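You operate a simulated robot arm through the tools that you are given. There is no shell and no other tool. Be economical: measure what you need, move in short steps, check, and stop when the job is done.

You run a simulated two-armed robot. Do the job below in one go: nothing can be reset, and whatever is moved stays where it is left.

TASK
Take the rag from the checking end of the blue bench and lay it out flat on the crate end of the blue bench.
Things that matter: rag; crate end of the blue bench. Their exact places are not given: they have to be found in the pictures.

It is judged by the outcome, as a careful person would: the job done as asked, and still so three seconds after it is handed in. It fails if anything else is knocked over, pushed out of place, dropped, spilled or broken.

THE ROBOT
Two 7-joint arms with two-finger parallel grippers on one trunk, on a base that drives. Base frame: it is fixed to the floor where the robot stands at the start and does not move with it; the origin is under the middle of the robot, x ahead of it, y to its left, z up. Units: mm, degrees, N and s.
The left shoulder is at the start at [70, 163, 1020], the right one opposite. Places, roughly: crate end of the blue bench [700, 1800, 800]. Payload 3.43 kg a hand.
The TCP of each hand is the grasp point between the finger pads, 34 mm short of the fingertips. In the tool frame z runs along the fingers and y along their closing line. Largest opening 128 mm; finger width 24, thickness 12; the body of the gripper, 48 by 130 mm, starts 96 mm behind the TCP.
Orientation is that of the tool frame in the base frame, as a unit quaternion [x, y, z, w]. With the fingers straight down and closing along the base's y, the tool's x points along the base's -x, its y along +y and its z along -z.

THE INTERFACE
- The arms move only by the tool send_rows. It takes "left_series", "right_series" or both (then of equal length, played together; a hand with none holds still); each is text: rows parted by semicolons, each of 7 numbers parted by spaces: the shift along the tool's x, y, z in mm, then the turn, a rotation vector about the tool's x, y, z in degrees, then the closure, from 0 (fully open) to 1 (shut). In form: x y z rx ry rz fingers; .... A call has 1 to 10 rows; each row is the pose to reach, as a shift and turn from the pose commanded when the call began, along the tool's axes at that moment. Rows are played at 5 a second. More than 50 mm and 8.6 degrees between two rows, or a gripper value outside its range, and nothing of the call is played. A pose out of reach is approached as far as the arm can. The call stops where the force on the tool passes 40 N (or 10 N more than at its start, if that is more) or the arm is blocked; 0.2 s more then pass. Each finger travels about 153 mm/s and halts on what it meets, pressing with about 41 N; the grip force reading is that of the motor and also rises with nothing between the fingers. The clock runs only during rows and for 0.2 s after the last one: add rows that repeat a pose to give the fingers time. The reply holds the time, the measured pose of the TCP, the force on the tool along the base axes, the opening and the grip force, in the units named above and with some noise, and new pictures: "pictures" is both (left out), scene, wrist or none (wrist: the cameras of the hands that moved).
- Cameras (640 x 400 px; columns grow to the right, rows downward): "scene" is now at [126, 34.7, 1235.2]; the picture's right is [0.41, -0.91, -0.00], its down [-0.63, -0.28, -0.72] and it looks along [0.66, 0.29, -0.69] (base axes); focal length 214 px, centre (320, 200). "left" rides on the left gripper at [76, 11, -160] in its tool frame; the picture's right is [-0.15, 0.99, 0.00], its down [-0.88, -0.13, -0.46] and it looks along [-0.45, -0.07, 0.89] (tool axes); focal length 234 px, centre (320, 200). "right" rides on the right gripper at [76, -11, -160] in its tool frame; the picture's right is [0.15, 0.99, 0.00], its down [-0.88, 0.13, -0.46] and it looks along [-0.45, 0.07, 0.89] (tool axes); focal length 234 px, centre (320, 200).
- raise_lower(by): slides the trunk up (or, below 0, down) by that many mm; the arms and the scene camera ride with it, the base frame stays. It gives what a move gives, with no picture.
- base_move(legs): drives the robot by 1 to 6 legs, each [ahead, left, turn to the left] in mm, mm and degrees, along the robot's own axes; the way and the turn of a leg run together, so that a leg with both is an arc; at most 1500 mm and 180 degrees a leg. The arms and the cameras ride along, it lands a little off, and it stops where it bumps. It gives what a move gives, and a new picture of the scene camera.
- head_to(pan, tilt): turns the head with the scene camera to pan (to the left, within 86 degrees either way) and tilt (down, from -29 to 69), counted from straight ahead of the robot. It gives what a move gives, and a new picture of the scene camera.
- probe_pixels(camera, pixels): for up to 12 pixels [column, row] of the newest picture of that camera ("zoom" is the newest enlarged one), the place [x, y, z] in the base frame of the surface seen there, good to about 2 mm. The clock stands still meanwhile.
- zoom(camera, box): a new picture of the part [left, top, right, bottom] of that camera's present view, enlarged. The clock stands still meanwhile.
- close_job(): hands the job in; it is judged then, once.

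Work in short steps. Measure before you move; look again where a grasp or a placing could have gone wrong, and mend it. You have 80 turns and 260 pictures in all, those below and enlarged ones among them. Open the grippers and draw the arms clear of the work before you hand the job in, unless the task says otherwise; then end with one line.

The tools are called after ">>>" as name(argument=value, ...) on one line, values as JSON. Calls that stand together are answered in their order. send_rows: Moves the arms, as the interface text tells. Its arguments: {"type":"object","properties":{"left_series":{"type":"string"},"right_series":{"type":"string"},"pictures":{"type":"string","enum":["both","scene","wrist","none"]}},"required":[]} The other tools are called the same way: raise_lower (by) slides the trunk up or down; base_move (legs) drives the base; head_to (pan, tilt) turns the head that bears the scene camera; probe_pixels (camera, pixels) gives the place of the surface under pixels of a picture; zoom (camera, box) takes an enlarged picture of a part of a camera's view; close_job () hands the job in.

At the start:

```text
time: 0.0
left_ee_pos: [646.1, 257.8, 957.5]
left_ee_rot: [-0.001, 1.0, -0.001, 0.001]
left_ft_force: [-0.3, 0.2, -1.2]
left_width: 127.9
left_grasp_force: 0.0
right_ee_pos: [649.7, -312.7, 988.0]
right_ee_rot: [0.0, 1.0, 0.0, 0.0]
right_ft_force: [1.1, 0.0, 0.0]
right_width: 128.1
right_grasp_force: 0.0
trunk travel left (down, up): [-500.0, 440.0]
robot x, y, heading: [0.4, 1.5, -0.2]
head pan, tilt: [23.9, 43.8]
```

scene: 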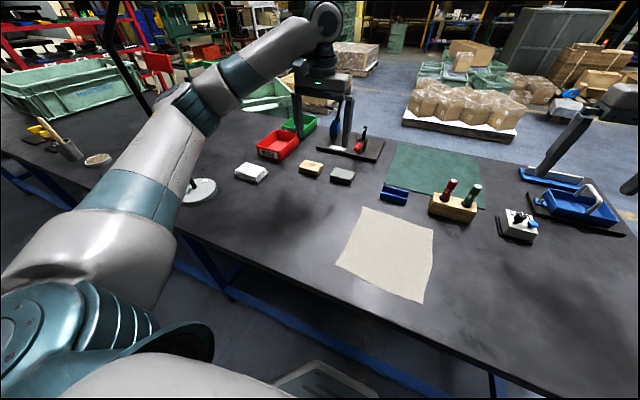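
right: 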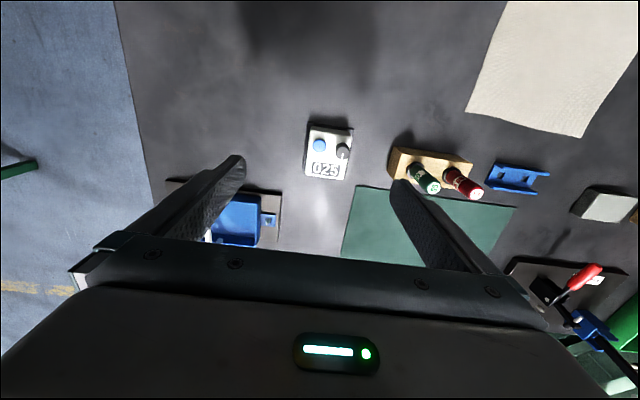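
left: 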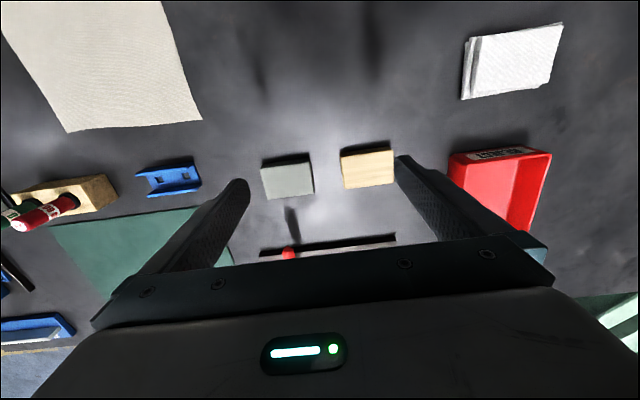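

The cream cloth lies flat around (385,255), and a white folded item sits at (250,172). I'll measure the cloth and zoom in on both, as well as the crate end at the left.

>>> probe_pixels(camera="scene", pixels=[[363, 207], [433, 230], [423, 302], [337, 263], [385, 255], [250, 172], [98, 160], [60, 100], [20, 150], [300, 250]])

>>> zoom(camera="scene", box=[220, 110, 480, 310])

>>> head_to(pan=75, tilt=30)

```text
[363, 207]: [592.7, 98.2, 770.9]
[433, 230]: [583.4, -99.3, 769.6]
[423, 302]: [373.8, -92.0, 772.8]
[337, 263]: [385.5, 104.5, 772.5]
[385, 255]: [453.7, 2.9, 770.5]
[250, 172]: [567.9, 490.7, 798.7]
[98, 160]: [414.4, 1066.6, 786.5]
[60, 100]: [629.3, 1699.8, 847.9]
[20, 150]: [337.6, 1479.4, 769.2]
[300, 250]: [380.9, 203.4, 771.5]
```

```text
2.00 times, centred on (350, 210) of scene
```

zoom: 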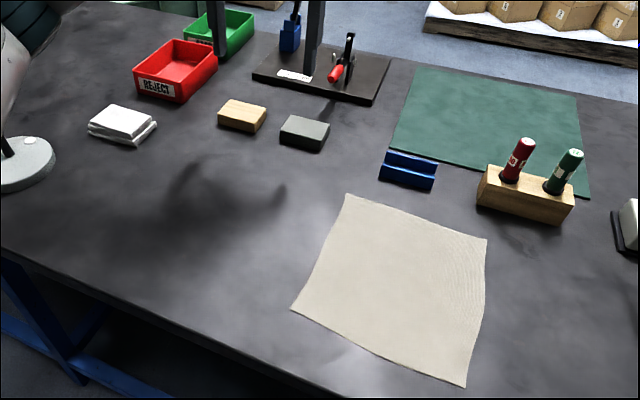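

```text
time: 1.2
left_ee_pos: [646.4, 259.2, 956.4]
left_ee_rot: [0.0, 1.0, 0.001, 0.0]
left_ft_force: [0.2, -0.4, 0.5]
left_width: 128.1
left_grasp_force: 0.1
right_ee_pos: [649.4, -312.5, 988.3]
right_ee_rot: [0.0, 1.0, 0.0, 0.0]
right_ft_force: [0.2, 0.1, -0.9]
right_width: 128.1
right_grasp_force: 0.1
trunk travel left (down, up): [-500.0, 440.0]
robot x, y, heading: [0.5, 0.6, 0.2]
head pan, tilt: [75.0, 30.0]
```

scene: 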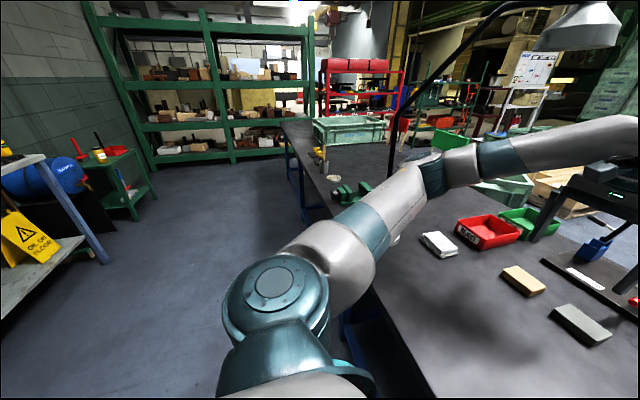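

The rag is the thin 210 x 200 mm cream sheet, with the bench top at about z=770. I'll look straight ahead to measure what's near the rag's far edge, and check the free floor at the left.

>>> probe_pixels(camera="scene", pixels=[[60, 260], [110, 320], [150, 200], [220, 230], [300, 190], [320, 190], [395, 165], [340, 130], [345, 190], [322, 155]])

>>> zoom(camera="scene", box=[260, 90, 460, 215])

>>> head_to(pan=0, tilt=55)

```text
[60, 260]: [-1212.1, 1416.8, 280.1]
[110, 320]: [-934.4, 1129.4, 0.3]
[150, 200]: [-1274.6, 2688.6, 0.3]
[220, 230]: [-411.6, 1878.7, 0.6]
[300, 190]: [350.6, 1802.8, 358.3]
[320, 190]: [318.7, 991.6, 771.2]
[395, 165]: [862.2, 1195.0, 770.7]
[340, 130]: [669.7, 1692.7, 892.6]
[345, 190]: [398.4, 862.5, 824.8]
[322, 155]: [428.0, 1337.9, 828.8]
```

```text
3.20 times, centred on (360, 152) of scene
```

zoom: 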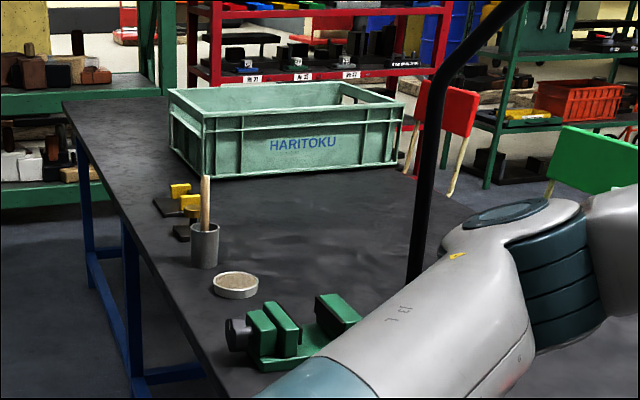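

```text
time: 2.7
left_ee_pos: [645.9, 259.4, 957.1]
left_ee_rot: [-0.001, 1.0, 0.0, -0.001]
left_ft_force: [-1.0, -0.1, -0.9]
left_width: 128.1
left_grasp_force: 0.0
right_ee_pos: [648.0, -312.4, 987.3]
right_ee_rot: [0.0, 1.0, 0.0, 0.001]
right_ft_force: [-0.2, 0.6, -0.4]
right_width: 127.9
right_grasp_force: 0.0
trunk travel left (down, up): [-500.0, 440.0]
robot x, y, heading: [1.0, 1.1, -0.1]
head pan, tilt: [0.0, 55.0]
```

scene: 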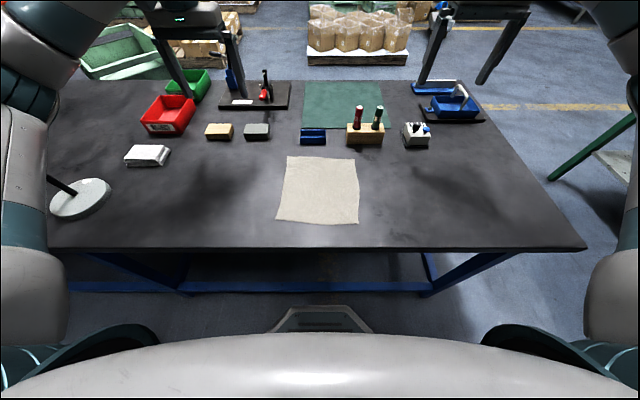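

Now the rag is at (318,190), with the blue block (313,136) and stamp holder (365,132) beyond its far edge. I'll measure them and the corners.

>>> probe_pixels(camera="scene", pixels=[[288, 157], [356, 160], [357, 223], [277, 218], [313, 142], [300, 131], [326, 131], [365, 143], [358, 107], [378, 108], [320, 246], [383, 143]])

>>> zoom(camera="scene", box=[260, 110, 390, 240])

```text
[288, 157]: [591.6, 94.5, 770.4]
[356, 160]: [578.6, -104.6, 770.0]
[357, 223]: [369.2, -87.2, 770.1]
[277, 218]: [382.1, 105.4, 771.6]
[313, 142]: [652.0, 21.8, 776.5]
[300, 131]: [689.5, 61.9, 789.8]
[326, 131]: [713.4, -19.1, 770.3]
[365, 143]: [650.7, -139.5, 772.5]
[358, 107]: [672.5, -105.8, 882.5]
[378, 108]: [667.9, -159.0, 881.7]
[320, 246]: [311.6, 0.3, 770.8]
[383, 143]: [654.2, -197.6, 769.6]
```

```text
3.08 times, centred on (325, 175) of scene
```

zoom: 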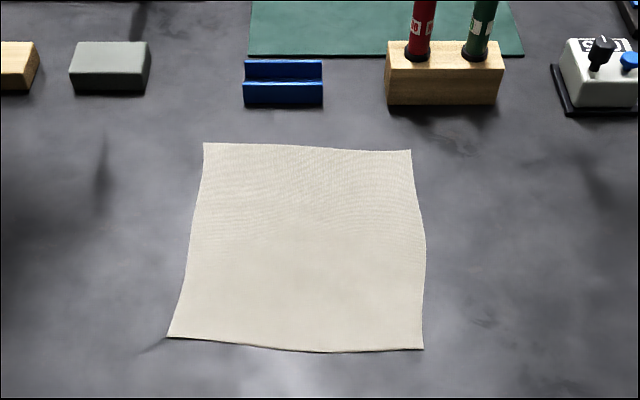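

The far corners are at (592,95) and (579,-105), with the stamps (x 670, z 882) beyond reach of the gripper bodies. I'll bring both hands above the far edge with the fingers at about 26 mm opening.

>>> send_rows(left_series="12 -31 0 0 0 0 0.2;23 -63 0 0 0 0 0.4;35 -94 0 0 0 0 0.6;46 -125 0 0 0 0 0.8;58 -157 0 0 0 0 0.8;69 -188 0 0 0 0 0.8;69 -188 35 0 0 0 0.8;69 -188 70 0 0 0 0.8;69 -188 107 0 0 0 0.8;69 -188 107 0 0 0 0.8", right_series="14 39 0 0 0 0 0.2;27 77 0 0 0 0 0.4;41 116 0 0 0 0 0.6;54 155 0 0 0 0 0.8;68 194 0 0 0 0 0.8;82 232 0 0 0 0 0.8;82 232 46 0 0 0 0.8;82 232 92 0 0 0 0.8;82 232 138 0 0 0 0.8;82 232 138 0 0 0 0.8")

```text
time: 4.9
left_ee_pos: [578.1, 70.1, 851.0]
left_ee_rot: [0.0, 1.0, 0.0, -0.001]
left_ft_force: [-0.3, -0.2, 0.2]
left_width: 25.6
left_grasp_force: 0.1
right_ee_pos: [566.0, -77.8, 852.0]
right_ee_rot: [0.0, 1.0, 0.0, 0.0]
right_ft_force: [-0.7, -0.5, 1.0]
right_width: 25.8
right_grasp_force: 0.0
trunk travel left (down, up): [-500.0, 440.0]
robot x, y, heading: [-1.5, 0.1, 0.1]
head pan, tilt: [0.0, 55.0]
```

scene: 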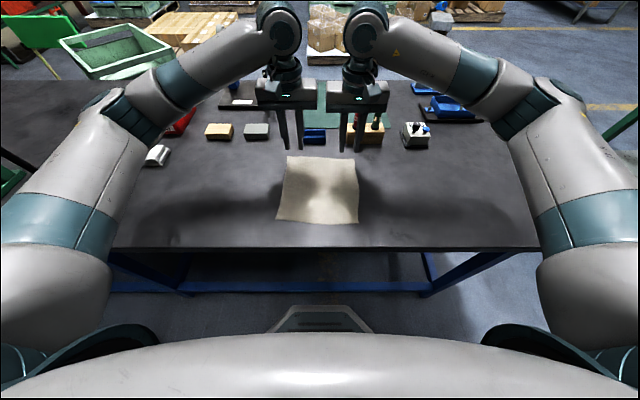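
right: 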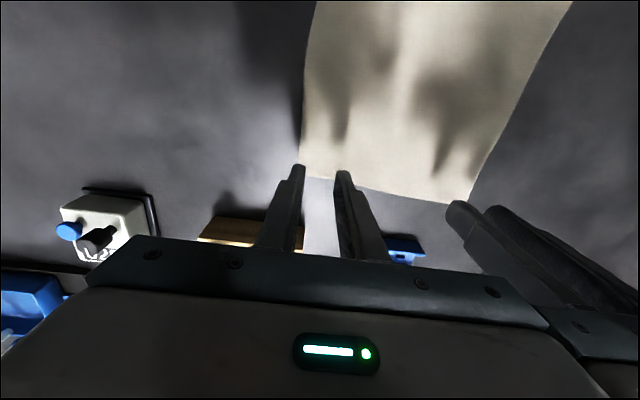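
left: 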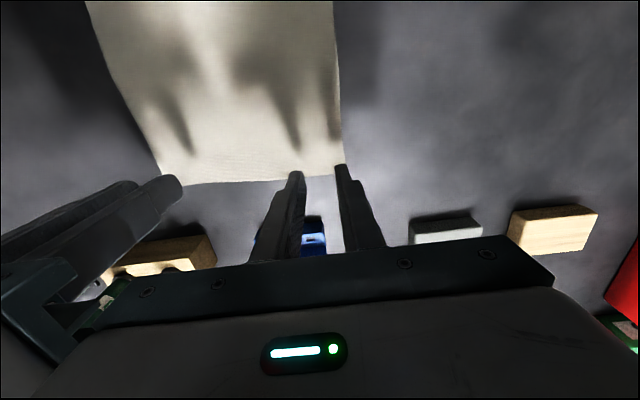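

Both hands straddle spots just inside the far corners. I'll descend to touch, stopping around z=804, with tool x +5 to sit fully on the cloth.

>>> send_rows(left_series="5 -1 20 0 0 0 0.8;5 -1 36 0 0 0 0.8;5 -1 42 0 0 0 0.8;5 -1 46 0 0 0 0.8", right_series="5 0 20 0 0 0 0.8;5 0 37 0 0 0 0.8;5 0 43 0 0 0 0.8;5 0 47 0 0 0 0.8", pictures="wrist")

```text
time: 5.9
left_ee_pos: [571.5, 70.4, 805.4]
left_ee_rot: [0.0, 1.0, 0.001, 0.0]
left_ft_force: [0.3, 0.0, 4.4]
left_width: 25.7
left_grasp_force: 0.1
right_ee_pos: [562.1, -80.6, 804.1]
right_ee_rot: [0.0, 1.0, 0.0, 0.002]
right_ft_force: [1.8, -0.4, 13.6]
right_width: 25.8
right_grasp_force: 0.2
trunk travel left (down, up): [-500.0, 440.0]
robot x, y, heading: [-0.5, 4.0, 0.1]
head pan, tilt: [0.0, 55.0]
```

right: 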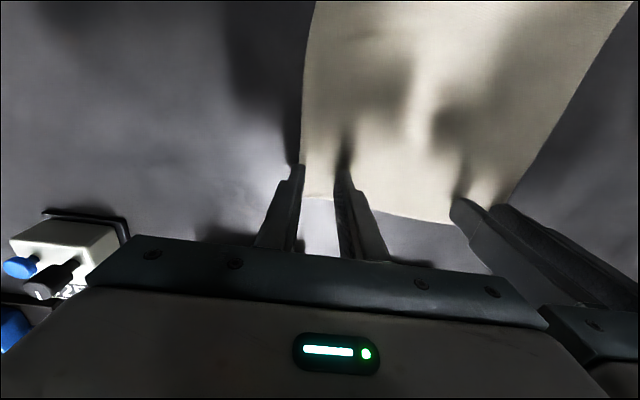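
left: 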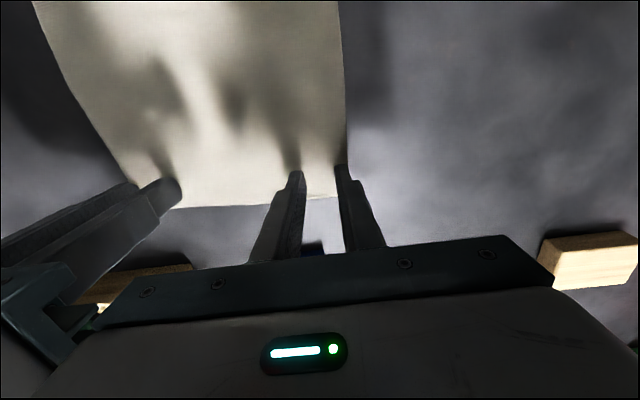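

Both tips are touching (4 N left, 14 N right). I'll close both with a slight press, then lift a few mm.

>>> send_rows(left_series="0 0 1 0 0 0 0.85;0 0 1 0 0 0 0.9;0 0 1 0 0 0 0.95;0 0 1 0 0 0 1;0 0 1 0 0 0 1;0 0 -15 0 0 0 1;0 0 -30 0 0 0 1;0 0 -30 0 0 0 1", right_series="0 0 0 0 0 0 0.85;0 0 0 0 0 0 0.9;0 0 0 0 0 0 0.95;0 0 0 0 0 0 1;0 0 0 0 0 0 1;0 0 -15 0 0 0 1;0 0 -30 0 0 0 1;0 0 -30 0 0 0 1")

```text
time: 7.7
left_ee_pos: [573.1, 70.8, 832.5]
left_ee_rot: [0.0, 1.0, 0.0, -0.001]
left_ft_force: [-0.4, -0.4, -1.1]
left_width: 0.0
left_grasp_force: 33.2
right_ee_pos: [563.2, -82.9, 832.3]
right_ee_rot: [0.0, 1.0, -0.001, -0.001]
right_ft_force: [-0.6, -0.3, 0.9]
right_width: 1.5
right_grasp_force: 36.8
trunk travel left (down, up): [-500.0, 440.0]
robot x, y, heading: [0.3, 2.3, -0.0]
head pan, tilt: [0.0, 55.0]
```

scene: 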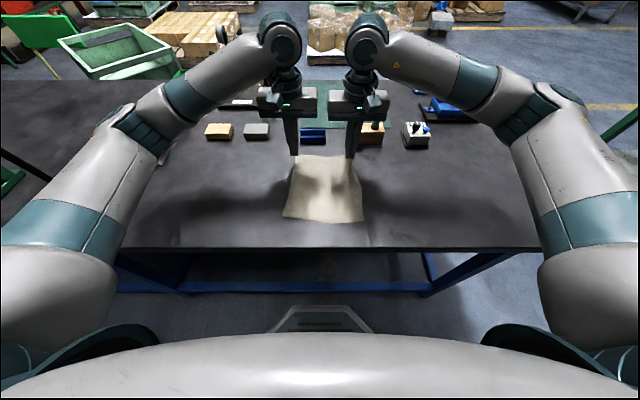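
right: 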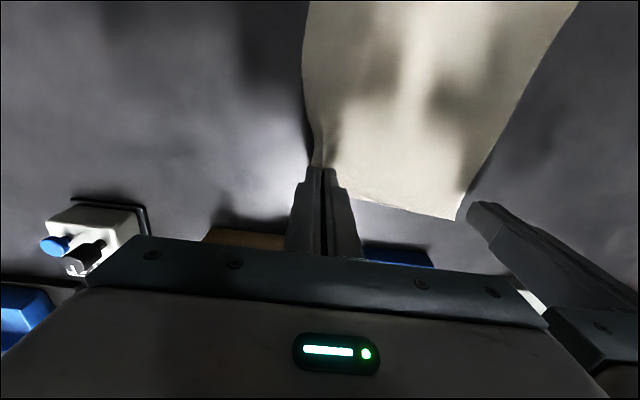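
left: 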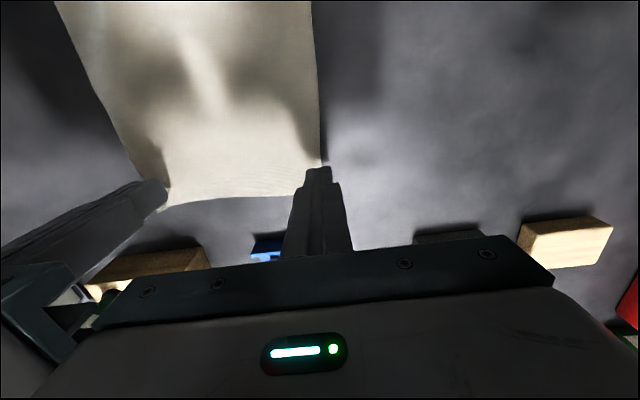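

The right hand holds cloth (1.5 mm), but the left slipped off (0.0). I'll lower the right hand while holding, and re-set the left about 12 mm further inward with the fingers reopened.

>>> send_rows(left_series="0 0 -10 0 0 0 0.9;3 -12 -10 0 0 0 0.8;3 -12 -10 0 0 0 0.8;3 -12 0 0 0 0 0.8;3 -12 10 0 0 0 0.8;3 -12 20 0 0 0 0.8", right_series="0 0 0 0 0 0 1;0 0 0 0 0 0 1;0 0 8 0 0 0 1;0 0 16 0 0 0 1;0 0 24 0 0 0 1;0 0 26 0 0 0 1")

```text
time: 9.1
left_ee_pos: [570.4, 58.3, 812.9]
left_ee_rot: [-0.001, 1.0, 0.0, 0.0]
left_ft_force: [0.1, -0.1, 0.4]
left_width: 25.6
left_grasp_force: 0.1
right_ee_pos: [562.0, -80.4, 806.0]
right_ee_rot: [0.0, 1.0, 0.0, 0.0]
right_ft_force: [0.3, -0.6, 0.2]
right_width: 1.7
right_grasp_force: 36.3
trunk travel left (down, up): [-500.0, 440.0]
robot x, y, heading: [-1.1, 1.7, -0.3]
head pan, tilt: [0.0, 55.0]
```

scene: 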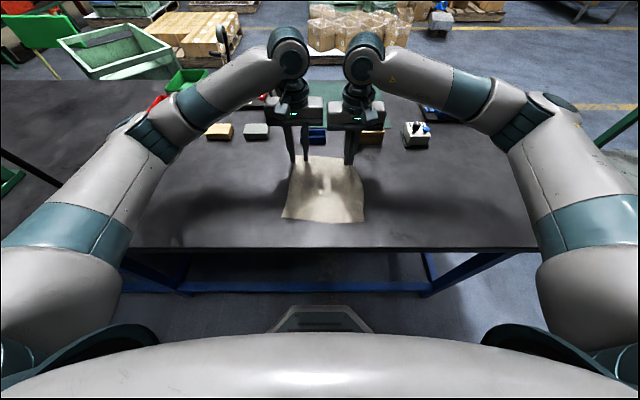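
right: 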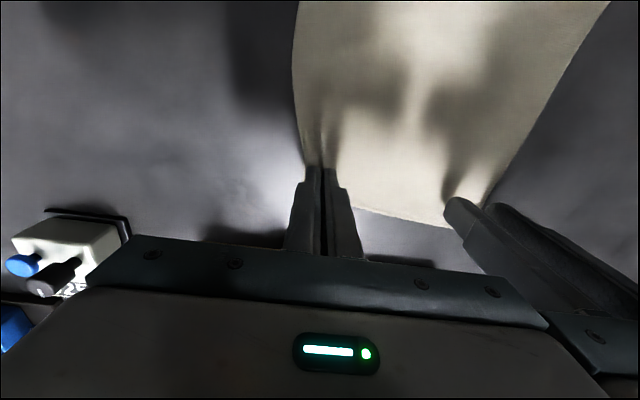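
left: 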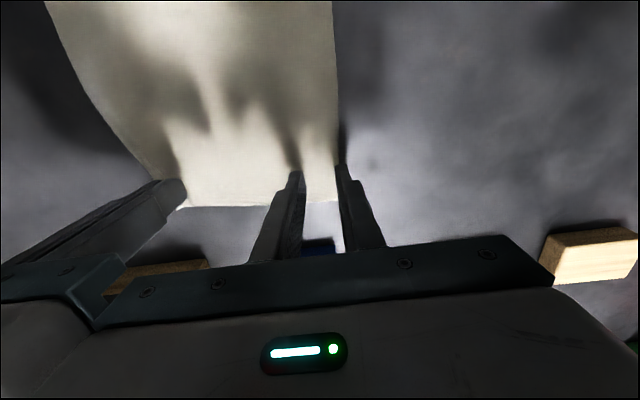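

The left outer finger is right on the cloth's edge. I'll narrow the opening to about 16 mm, press firmly, then close and lift both.

>>> send_rows(left_series="3 -3 2 0 0 0 0.87;3 -3 6 0 0 0 0.87;3 -3 9 0 0 0 0.87;3 -3 11 0 0 0 0.87;3 -3 11 0 0 0 0.92;3 -3 11 0 0 0 0.96;3 -3 11 0 0 0 1;3 -3 11 0 0 0 1;3 -3 0 0 0 0 1;3 -3 -10 0 0 0 1", right_series="0 0 0 0 0 0 1;0 0 0 0 0 0 1;0 0 0 0 0 0 1;0 0 0 0 0 0 1;0 0 0 0 0 0 1;0 0 0 0 0 0 1;0 0 0 0 0 0 1;0 0 0 0 0 0 1;0 0 -5 0 0 0 1;0 0 -15 0 0 0 1")

```text
time: 11.3
left_ee_pos: [566.2, 56.1, 823.6]
left_ee_rot: [0.001, 1.0, 0.0, 0.0]
left_ft_force: [0.1, 1.0, -0.3]
left_width: 0.2
left_grasp_force: 33.4
right_ee_pos: [563.5, -81.1, 822.1]
right_ee_rot: [0.0, 1.0, 0.0, 0.0]
right_ft_force: [-0.4, 0.3, 0.7]
right_width: 1.6
right_grasp_force: 35.9
trunk travel left (down, up): [-500.0, 440.0]
robot x, y, heading: [-2.3, 0.3, -0.1]
head pan, tilt: [0.0, 55.0]
```

scene: 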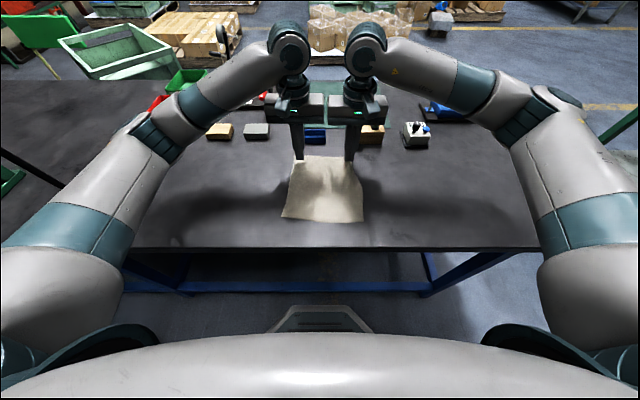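
right: 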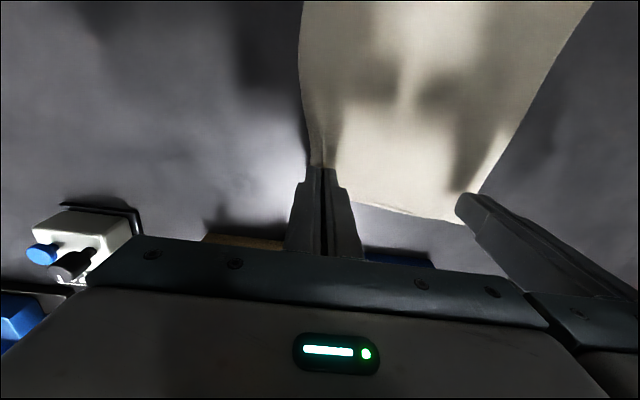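
left: 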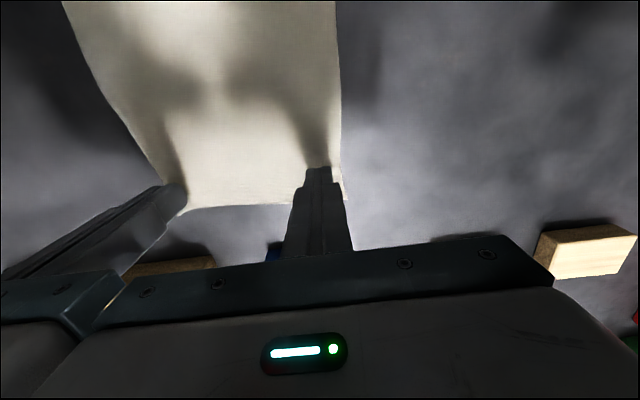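

The left slipped again (0.2 mm). I'll reopen to about 24 mm, shift slightly inward so both fingers sit on the cloth, and press down until I read a firm force before closing.

>>> send_rows(left_series="0 0 -8 0 0 0 0.9;0 -2 -8 0 0 0 0.81;0 -2 0 0 0 0 0.81;0 -2 10 0 0 0 0.81;0 -2 17 0 0 0 0.81;0 -2 20 0 0 0 0.81;0 -2 22 0 0 0 0.81", right_series="0 0 0 0 0 0 1;0 0 4 0 0 0 1;0 0 8 0 0 0 1;0 0 12 0 0 0 1;0 0 15 0 0 0 1;0 0 15 0 0 0 1;0 0 15 0 0 0 1", pictures="wrist")

```text
time: 12.9
left_ee_pos: [566.9, 52.7, 805.1]
left_ee_rot: [-0.001, 1.0, -0.001, 0.003]
left_ft_force: [3.7, 1.5, 22.3]
left_width: 24.8
left_grasp_force: 1.1
right_ee_pos: [562.6, -80.6, 807.4]
right_ee_rot: [0.0, 1.0, 0.0, 0.001]
right_ft_force: [0.5, -0.2, 0.6]
right_width: 1.7
right_grasp_force: 36.4
trunk travel left (down, up): [-500.0, 440.0]
robot x, y, heading: [-1.3, -2.2, -0.0]
head pan, tilt: [0.0, 55.0]
```

right: 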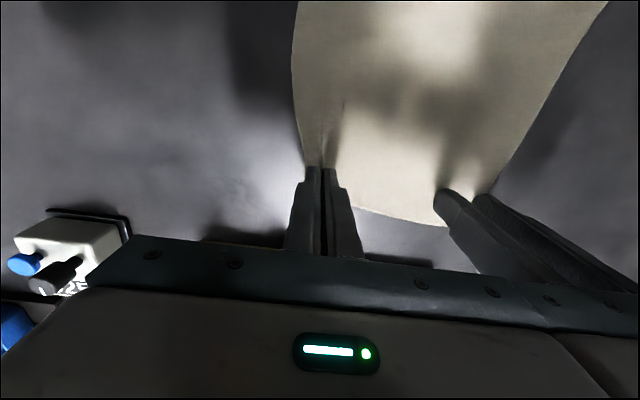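
left: 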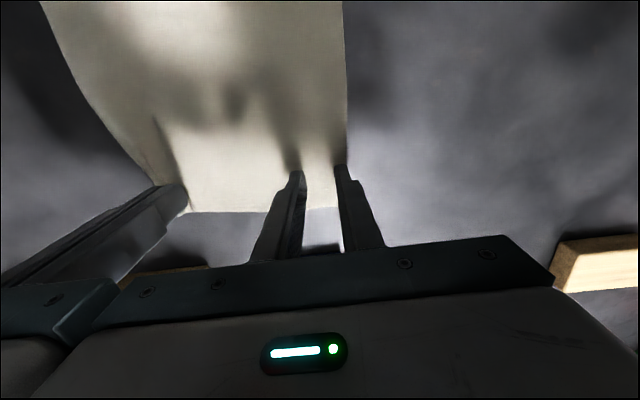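

Pressing at 22 N with both fingers on the cloth. I'll close the left and lift.

>>> send_rows(left_series="0 0 0 0 0 0 0.87;0 0 0 0 0 0 0.93;0 0 0 0 0 0 1;0 0 0 0 0 0 1;0 0 0 0 0 0 1;0 0 -10 0 0 0 1;0 0 -22 0 0 0 1;0 0 -22 0 0 0 1", right_series="0 0 0 0 0 0 1;0 0 0 0 0 0 1;0 0 0 0 0 0 1;0 0 0 0 0 0 1;0 0 0 0 0 0 1;0 0 -8 0 0 0 1;0 0 -18 0 0 0 1;0 0 -18 0 0 0 1", pictures="wrist")

```text
time: 14.7
left_ee_pos: [567.7, 53.2, 822.3]
left_ee_rot: [0.0, 1.0, 0.0, -0.001]
left_ft_force: [-0.8, -3.6, 0.5]
left_width: 1.7
left_grasp_force: 36.7
right_ee_pos: [562.8, -80.1, 825.3]
right_ee_rot: [0.0, 1.0, 0.0, 0.0]
right_ft_force: [-0.4, 3.8, 0.1]
right_width: 1.5
right_grasp_force: 36.3
trunk travel left (down, up): [-500.0, 440.0]
robot x, y, heading: [-1.4, -0.5, 0.1]
head pan, tilt: [0.0, 55.0]
```

right: 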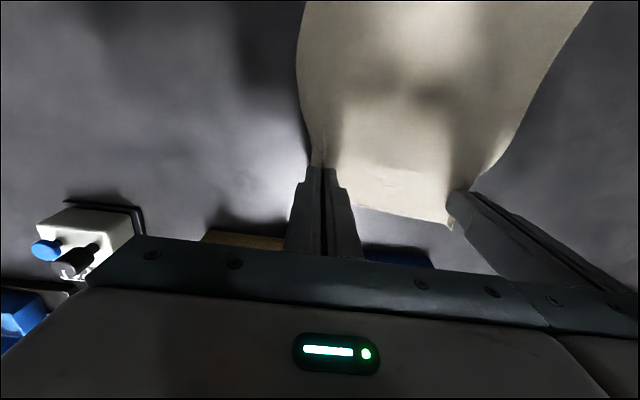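
left: 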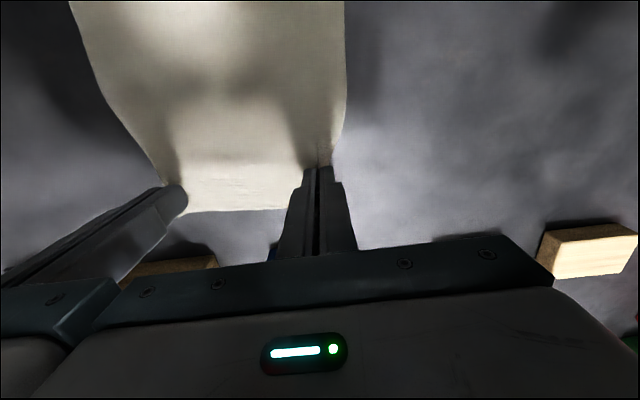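

Both hands now hold cloth (1.7 and 1.5 mm). I'll raise the trunk so the rag hangs clear.

>>> raise_lower(by=350)

>>> head_to(pan=0, tilt=50)

```text
time: 18.1
left_ee_pos: [567.4, 52.5, 1174.0]
left_ee_rot: [0.0, 1.0, 0.001, 0.0]
left_ft_force: [0.7, -4.3, -0.6]
left_width: 1.7
left_grasp_force: 36.4
right_ee_pos: [563.5, -81.3, 1176.2]
right_ee_rot: [0.0, 1.0, 0.0, 0.001]
right_ft_force: [-0.3, 4.0, 0.8]
right_width: 1.5
right_grasp_force: 36.3
trunk travel left (down, up): [-850.0, 90.0]
robot x, y, heading: [1.6, -1.2, -0.1]
head pan, tilt: [0.0, 55.0]
```

```text
time: 18.7
left_ee_pos: [567.5, 51.8, 1174.2]
left_ee_rot: [-0.001, 1.0, 0.0, -0.001]
left_ft_force: [0.4, -4.4, 0.2]
left_width: 1.4
left_grasp_force: 37.1
right_ee_pos: [562.8, -80.7, 1176.2]
right_ee_rot: [-0.001, 1.0, 0.0, 0.0]
right_ft_force: [0.5, 4.0, -1.1]
right_width: 1.6
right_grasp_force: 35.9
trunk travel left (down, up): [-850.0, 90.0]
robot x, y, heading: [-1.0, -0.4, 0.2]
head pan, tilt: [0.0, 50.0]
```

scene: 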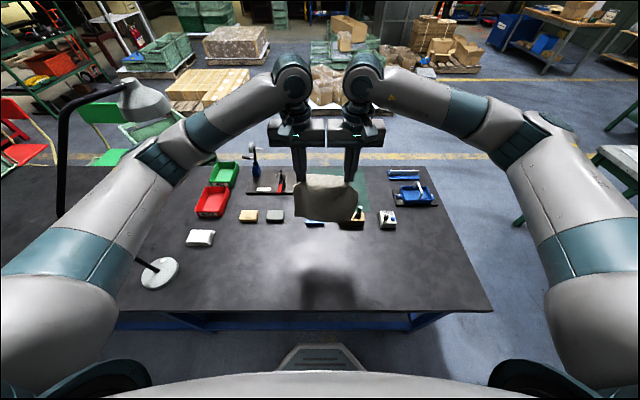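

The rag hangs cleanly from both hands. I'll back straight off 500 mm, away from the bench and lamp.

>>> base_move(legs=[[-500, 0, 0]])

>>> head_to(pan=65, tilt=35)

```text
time: 21.7
left_ee_pos: [62.4, 52.6, 1173.7]
left_ee_rot: [-0.001, 1.0, 0.0, -0.001]
left_ft_force: [-0.6, -4.4, 0.1]
left_width: 1.6
left_grasp_force: 36.1
right_ee_pos: [57.5, -79.7, 1176.2]
right_ee_rot: [0.0, 1.0, 0.0, -0.001]
right_ft_force: [0.1, 3.5, -0.2]
right_width: 1.4
right_grasp_force: 36.7
trunk travel left (down, up): [-850.0, 90.0]
robot x, y, heading: [-508.1, -2.7, -0.0]
head pan, tilt: [0.0, 50.0]
```

scene: 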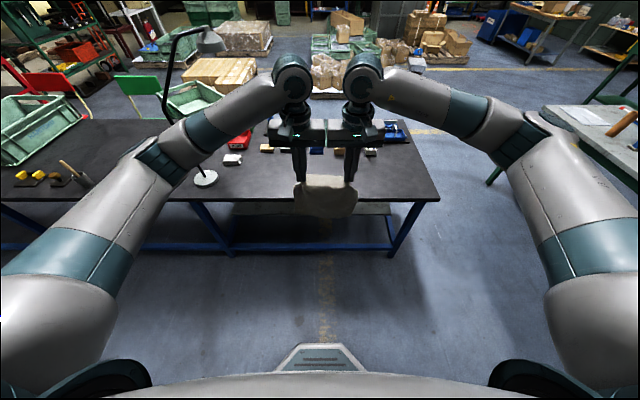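

```text
time: 23.1
left_ee_pos: [61.8, 52.6, 1173.4]
left_ee_rot: [-0.001, 1.0, 0.001, 0.0]
left_ft_force: [-0.6, -3.8, 0.5]
left_width: 1.6
left_grasp_force: 36.6
right_ee_pos: [57.7, -80.2, 1176.1]
right_ee_rot: [-0.001, 1.0, 0.0, 0.001]
right_ft_force: [0.3, 3.8, -0.4]
right_width: 1.9
right_grasp_force: 36.1
trunk travel left (down, up): [-850.0, 90.0]
robot x, y, heading: [-507.7, -2.9, 0.0]
head pan, tilt: [65.0, 35.0]
```

scene: 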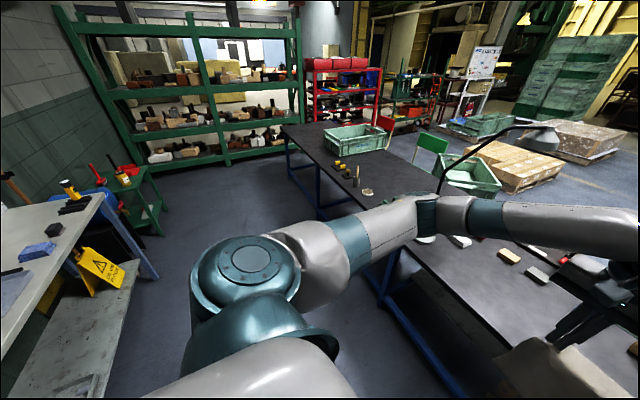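

>>> zoom(camera="scene", box=[260, 100, 460, 225])

>>> probe_pixels(camera="scene", pixels=[[285, 125], [331, 152], [389, 147], [312, 132], [339, 167], [357, 181], [367, 191], [400, 165], [120, 275], [155, 285], [360, 165], [440, 165]])

```text
3.20 times, centred on (360, 162) of scene
```

zoom: 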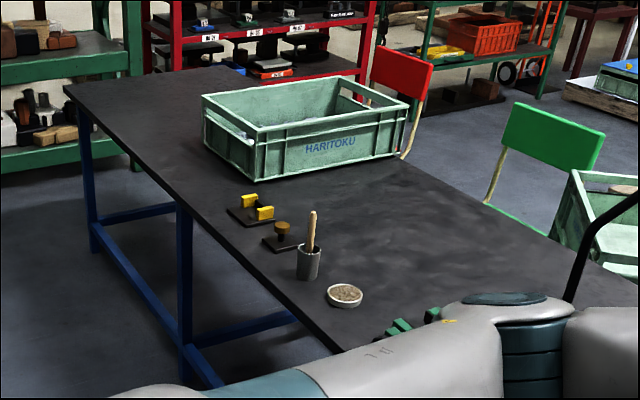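

```text
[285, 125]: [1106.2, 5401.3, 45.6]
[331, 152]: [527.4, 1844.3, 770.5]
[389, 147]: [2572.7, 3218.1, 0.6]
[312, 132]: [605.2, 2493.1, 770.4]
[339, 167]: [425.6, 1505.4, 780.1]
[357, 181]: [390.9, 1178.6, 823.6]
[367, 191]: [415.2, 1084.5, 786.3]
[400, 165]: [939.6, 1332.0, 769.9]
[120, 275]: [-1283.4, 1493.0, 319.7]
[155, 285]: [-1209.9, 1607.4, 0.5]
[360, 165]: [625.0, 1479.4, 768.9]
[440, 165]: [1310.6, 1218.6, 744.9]
```

The path at x≈-508 is clear, with the other bench at x<-1210. The open surface in front of the crate spans roughly x 500–900, y 1250–1680. I'll drive left to about y=1560.

>>> base_move(legs=[[0, 1000, 0], [0, 563, 0]])

>>> head_to(pan=0, tilt=40)

```text
time: 31.0
left_ee_pos: [44.0, 1602.2, 1173.6]
left_ee_rot: [-0.007, 1.0, -0.001, 0.0]
left_ft_force: [-0.7, -3.5, 0.9]
left_width: 1.6
left_grasp_force: 36.8
right_ee_pos: [43.0, 1467.9, 1174.7]
right_ee_rot: [-0.008, 1.0, 0.0, 0.001]
right_ft_force: [0.4, 3.6, 0.4]
right_width: 1.6
right_grasp_force: 36.5
trunk travel left (down, up): [-850.0, 90.0]
robot x, y, heading: [-521.1, 1536.3, 1.0]
head pan, tilt: [65.0, 35.0]
```

scene: 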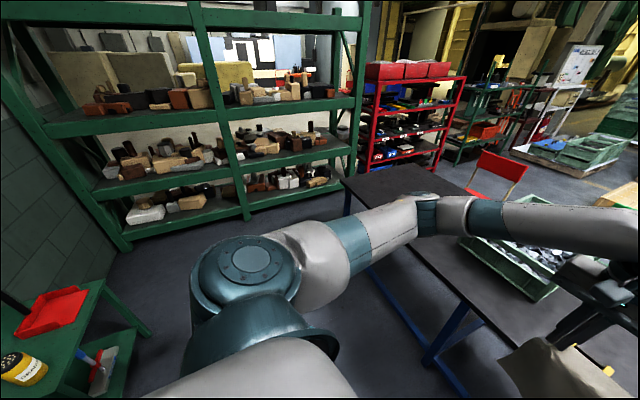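

```text
time: 32.3
left_ee_pos: [43.9, 1602.1, 1174.5]
left_ee_rot: [-0.009, 1.0, 0.0, 0.001]
left_ft_force: [-0.3, -3.5, 0.0]
left_width: 1.8
left_grasp_force: 36.3
right_ee_pos: [42.9, 1468.9, 1176.8]
right_ee_rot: [-0.007, 1.0, 0.0, -0.001]
right_ft_force: [-0.4, 4.0, -0.5]
right_width: 1.4
right_grasp_force: 36.1
trunk travel left (down, up): [-850.0, 90.0]
robot x, y, heading: [-522.0, 1542.2, 0.9]
head pan, tilt: [0.0, 40.0]
```

scene: 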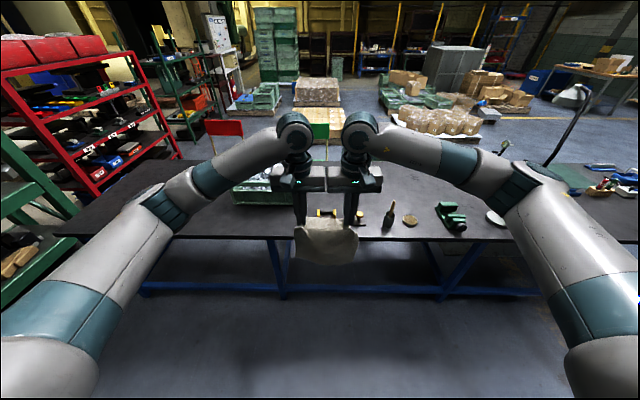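

Heading is 1° left and the hands are centred on y≈1535. I'll measure the crate's near side, the bench-edge tools, and the lamp before moving forward.

>>> probe_pixels(camera="scene", pixels=[[240, 203], [284, 204], [262, 190], [322, 214], [334, 214], [389, 220], [410, 219], [452, 216], [497, 217], [575, 93], [545, 160], [500, 145]])

>>> zoom(camera="scene", box=[200, 130, 440, 280])

```text
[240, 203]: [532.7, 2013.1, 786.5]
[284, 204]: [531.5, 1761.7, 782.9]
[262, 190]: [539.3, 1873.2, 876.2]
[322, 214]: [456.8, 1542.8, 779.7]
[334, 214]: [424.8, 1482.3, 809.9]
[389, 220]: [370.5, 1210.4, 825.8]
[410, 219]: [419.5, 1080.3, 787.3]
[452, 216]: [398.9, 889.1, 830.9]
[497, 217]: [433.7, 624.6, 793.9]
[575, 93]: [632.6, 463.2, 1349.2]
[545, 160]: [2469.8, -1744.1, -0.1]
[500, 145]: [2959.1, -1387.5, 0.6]
```

```text
2.67 times, centred on (320, 205) of scene
```

zoom: 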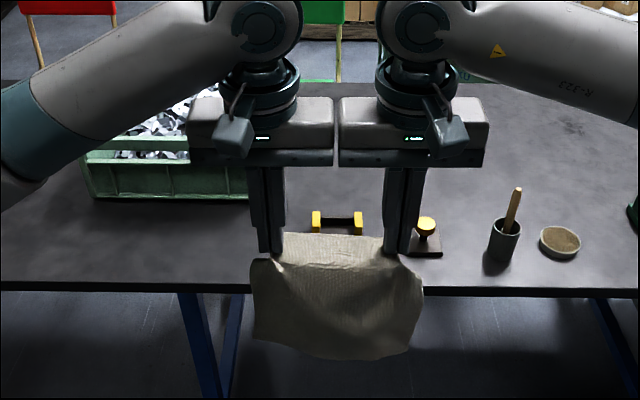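

The crate's near corner is about (532, 1700) and the yellow clamps reach x≈460. The rag should go at x 500–710, centred on y≈1490. I'll correct heading and y, then drive forward to x≈0.

>>> base_move(legs=[[0, -37, -1], [522, 0, 0]])

>>> head_to(pan=0, tilt=55)

```text
time: 35.9
left_ee_pos: [567.5, 1547.1, 1174.1]
left_ee_rot: [0.004, 1.0, 0.0, 0.001]
left_ft_force: [0.1, -3.9, 2.1]
left_width: 1.7
left_grasp_force: 36.8
right_ee_pos: [563.0, 1414.4, 1175.6]
right_ee_rot: [0.005, 1.0, 0.0, 0.0]
right_ft_force: [1.0, 3.4, 0.4]
right_width: 1.4
right_grasp_force: 36.5
trunk travel left (down, up): [-850.0, 90.0]
robot x, y, heading: [2.7, 1501.2, -0.6]
head pan, tilt: [0.0, 40.0]
```

scene: 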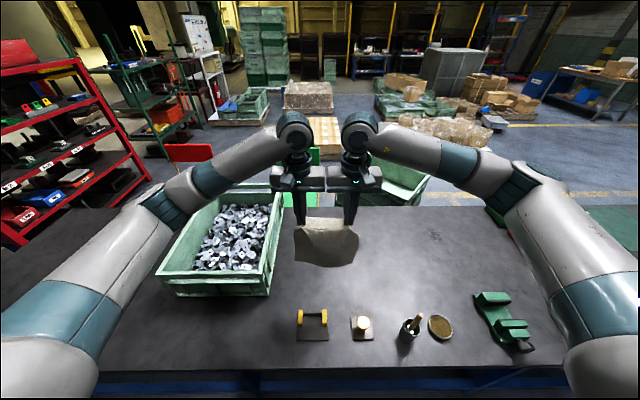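

```text
time: 36.6
left_ee_pos: [569.0, 1546.6, 1173.4]
left_ee_rot: [0.005, 1.0, 0.001, 0.001]
left_ft_force: [0.4, -2.7, 1.0]
left_width: 1.6
left_grasp_force: 36.3
right_ee_pos: [563.6, 1413.6, 1176.1]
right_ee_rot: [0.005, 1.0, -0.001, 0.0]
right_ft_force: [0.0, 2.7, -0.4]
right_width: 1.5
right_grasp_force: 36.4
trunk travel left (down, up): [-850.0, 90.0]
robot x, y, heading: [-0.5, 1498.8, -0.4]
head pan, tilt: [0.0, 55.0]
```

scene: 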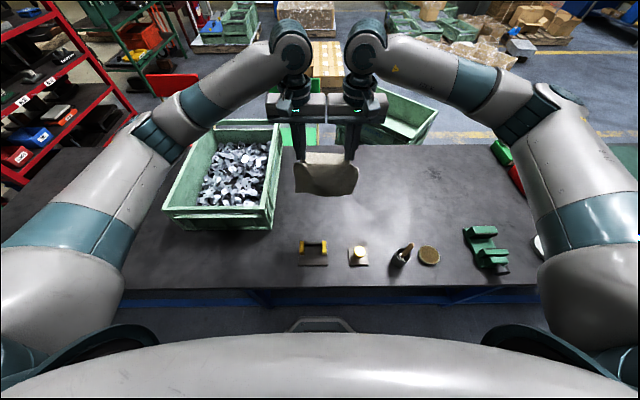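

The rag hangs over clear surface, with the crate to the left. I'll measure the crate's right side, the clamps' far edge, and the rag's bottom edge.

>>> probe_pixels(camera="scene", pixels=[[273, 228], [277, 180], [283, 126], [265, 208], [325, 240], [302, 240], [357, 247], [297, 190], [325, 194], [350, 192], [435, 146], [330, 225]])

>>> zoom(camera="scene", box=[240, 70, 440, 270])

```text
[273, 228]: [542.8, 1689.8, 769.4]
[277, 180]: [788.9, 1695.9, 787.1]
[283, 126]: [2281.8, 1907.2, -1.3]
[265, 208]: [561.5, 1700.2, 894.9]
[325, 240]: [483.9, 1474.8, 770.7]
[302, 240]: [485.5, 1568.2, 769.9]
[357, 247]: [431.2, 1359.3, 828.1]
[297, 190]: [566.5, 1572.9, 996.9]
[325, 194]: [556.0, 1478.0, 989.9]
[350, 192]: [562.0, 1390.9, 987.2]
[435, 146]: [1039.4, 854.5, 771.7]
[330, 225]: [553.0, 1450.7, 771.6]
```

```text
2.00 times, centred on (340, 170) of scene
```

zoom: 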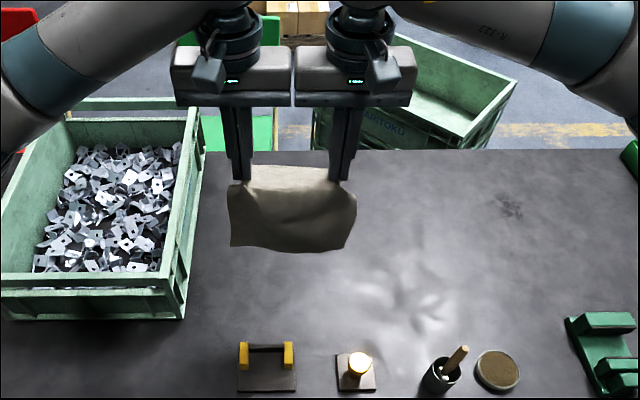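

The rag's visible bottom is at z≈990, a little short for its length, so I'll check with the wrist cameras how it hangs.

>>> zoom(camera="left", box=[0, 0, 640, 400])

>>> zoom(camera="right", box=[0, 0, 640, 400])

```text
1.00 times, centred on (320, 200) of left
```

zoom: 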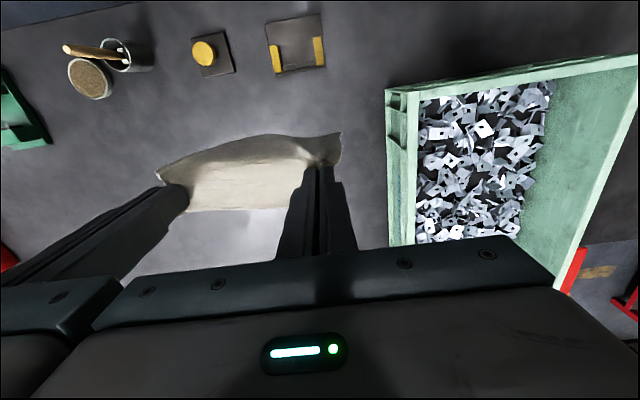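

```text
1.00 times, centred on (320, 200) of right
```

zoom: 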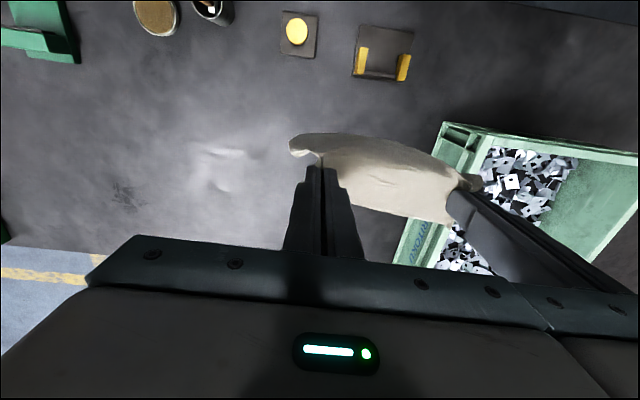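

The rag hangs simply, with no folding. I'll lower the trunk by 150 mm and look again.

>>> raise_lower(by=-150)

>>> send_rows(left_series="20 0 0 0 0 0 1;40 0 0 0 0 0 1;50 0 0 0 0 0 1;50 0 0 0 0 0 1", right_series="20 0 0 0 0 0 1;40 0 0 0 0 0 1;50 0 0 0 0 0 1;50 0 0 0 0 0 1", pictures="scene")

>>> zoom(camera="scene", box=[240, 90, 440, 290])

```text
time: 38.4
left_ee_pos: [569.5, 1546.2, 1024.9]
left_ee_rot: [0.005, 1.0, 0.0, 0.0]
left_ft_force: [-0.1, -3.6, 0.4]
left_width: 1.6
left_grasp_force: 36.4
right_ee_pos: [563.4, 1413.3, 1025.7]
right_ee_rot: [0.004, 1.0, 0.0, 0.0]
right_ft_force: [1.3, 3.5, 0.8]
right_width: 1.8
right_grasp_force: 36.3
trunk travel left (down, up): [-700.0, 240.0]
robot x, y, heading: [2.6, 1499.9, -0.8]
head pan, tilt: [0.0, 55.0]
```

```text
time: 39.4
left_ee_pos: [517.9, 1547.0, 1023.9]
left_ee_rot: [0.006, 1.0, 0.0, 0.0]
left_ft_force: [0.4, -1.0, 0.7]
left_width: 1.4
left_grasp_force: 36.8
right_ee_pos: [513.1, 1415.2, 1026.2]
right_ee_rot: [0.005, 1.0, 0.001, -0.001]
right_ft_force: [0.1, 0.1, 0.8]
right_width: 1.4
right_grasp_force: 36.2
trunk travel left (down, up): [-700.0, 240.0]
robot x, y, heading: [3.0, 1502.1, -0.4]
head pan, tilt: [0.0, 55.0]
```

scene: 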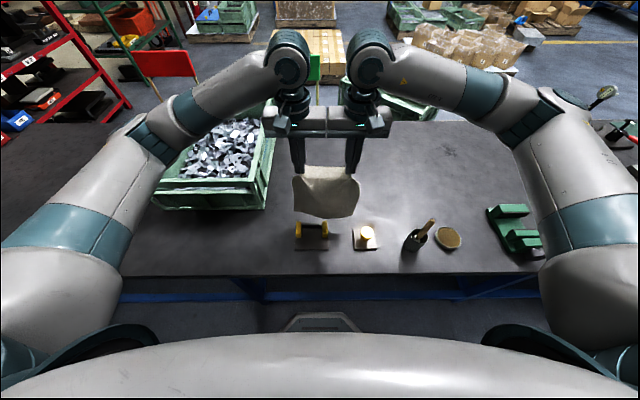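

```text
2.00 times, centred on (340, 190) of scene
```

zoom: 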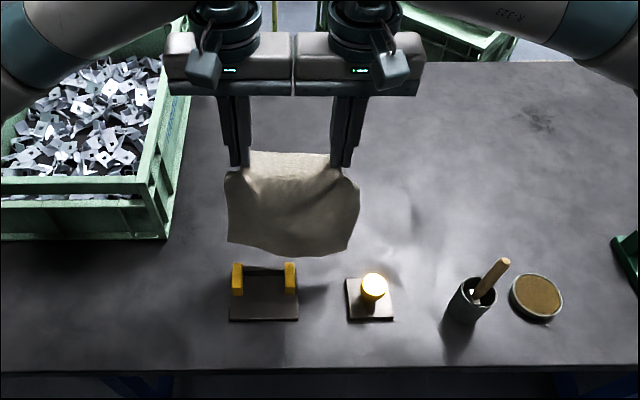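

Now I'll measure the rag's bottom edge position.

>>> probe_pixels(camera="zoom", pixels=[[232, 238], [260, 247], [295, 252], [335, 246], [352, 225], [290, 160], [285, 200], [228, 185], [356, 190], [290, 268], [260, 268]])

```text
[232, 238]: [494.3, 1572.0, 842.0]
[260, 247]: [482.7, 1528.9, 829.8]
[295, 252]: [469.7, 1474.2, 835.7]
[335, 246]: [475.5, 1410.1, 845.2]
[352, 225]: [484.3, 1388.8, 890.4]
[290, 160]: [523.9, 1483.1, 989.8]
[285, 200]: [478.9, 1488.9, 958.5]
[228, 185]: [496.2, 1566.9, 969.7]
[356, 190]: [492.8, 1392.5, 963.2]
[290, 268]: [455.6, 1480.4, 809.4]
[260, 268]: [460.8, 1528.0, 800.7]
```

The rag's bottom is at x 470–494, z≈835. I'll shift 38 mm forward so it lands past the clamps (x≤470), then lower until it just touches.

>>> send_rows(left_series="-20 0 0 0 0 0 1;-38 0 0 0 0 0 1;-38 0 0 0 0 0 1;-38 0 20 0 0 0 1;-38 0 40 0 0 0 1;-38 0 60 0 0 0 1;-38 0 60 0 0 0 1;-38 0 60 0 0 0 1", right_series="-20 0 0 0 0 0 1;-38 0 0 0 0 0 1;-38 0 0 0 0 0 1;-38 0 20 0 0 0 1;-38 0 40 0 0 0 1;-38 0 60 0 0 0 1;-38 0 60 0 0 0 1;-38 0 60 0 0 0 1", pictures="none")

>>> zoom(camera="scene", box=[240, 90, 440, 290])

```text
time: 41.2
left_ee_pos: [556.8, 1546.2, 963.4]
left_ee_rot: [0.005, 1.0, 0.001, -0.001]
left_ft_force: [0.7, -2.4, 0.1]
left_width: 1.6
left_grasp_force: 37.0
right_ee_pos: [551.4, 1414.0, 968.5]
right_ee_rot: [0.004, 1.0, 0.0, 0.0]
right_ft_force: [-0.3, 2.0, 0.6]
right_width: 1.7
right_grasp_force: 36.8
trunk travel left (down, up): [-700.0, 240.0]
robot x, y, heading: [3.7, 1501.0, -0.4]
head pan, tilt: [0.0, 55.0]
```

```text
2.00 times, centred on (340, 190) of scene
```

zoom: 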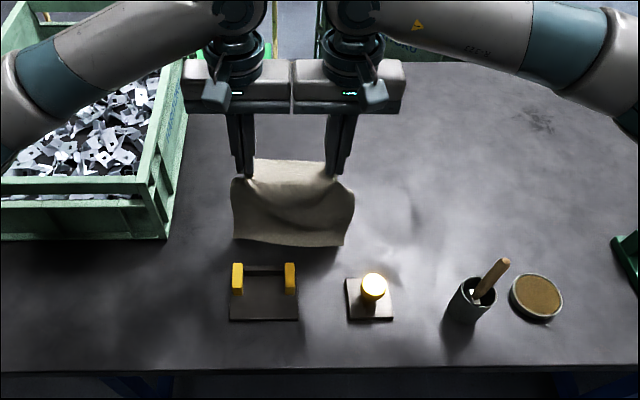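

>>> probe_pixels(camera="zoom", pixels=[[236, 236], [260, 241], [290, 244], [320, 243], [342, 243], [250, 262]])

```text
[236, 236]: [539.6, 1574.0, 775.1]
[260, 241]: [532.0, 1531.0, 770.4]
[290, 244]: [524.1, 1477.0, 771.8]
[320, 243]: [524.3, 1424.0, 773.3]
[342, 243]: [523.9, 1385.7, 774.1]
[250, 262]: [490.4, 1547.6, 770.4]
```

The edge is just touching at x≈525–540. I'll now swing the hands forward and down in an arc that keeps the rag nearly taut.

>>> send_rows(left_series="-30 0 5 0 0 0 1;-60 0 10 0 0 0 1;-80 0 20 0 0 0 1;-95 0 32 0 0 0 1;-115 0 57 0 0 0 1;-128 0 75 0 0 0 1;-138 0 95 0 0 0 1;-146 0 115 0 0 0 1;-150 0 130 0 0 0 1;-150 0 130 0 0 0 1", right_series="-30 0 8 0 0 0 1;-60 0 13 0 0 0 1;-80 0 23 0 0 0 1;-95 0 35 0 0 0 1;-115 0 60 0 0 0 1;-128 0 78 0 0 0 1;-138 0 98 0 0 0 1;-146 0 118 0 0 0 1;-150 0 133 0 0 0 1;-150 0 133 0 0 0 1", pictures="none")

>>> zoom(camera="scene", box=[240, 90, 440, 290])

```text
time: 43.4
left_ee_pos: [706.4, 1546.1, 833.2]
left_ee_rot: [0.005, 1.0, 0.0, 0.0]
left_ft_force: [-0.6, -3.1, -0.5]
left_width: 1.7
left_grasp_force: 36.4
right_ee_pos: [701.2, 1413.7, 834.1]
right_ee_rot: [0.005, 1.0, 0.0, 0.0]
right_ft_force: [0.0, 2.3, 0.7]
right_width: 1.6
right_grasp_force: 36.5
trunk travel left (down, up): [-700.0, 240.0]
robot x, y, heading: [0.4, 1500.3, -0.6]
head pan, tilt: [0.0, 55.0]
```

```text
2.00 times, centred on (340, 190) of scene
```

zoom: 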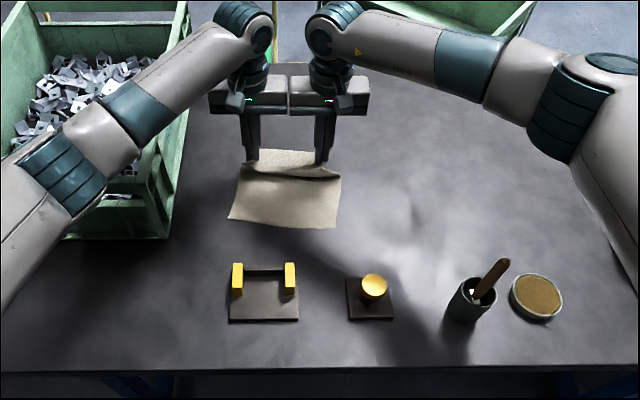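

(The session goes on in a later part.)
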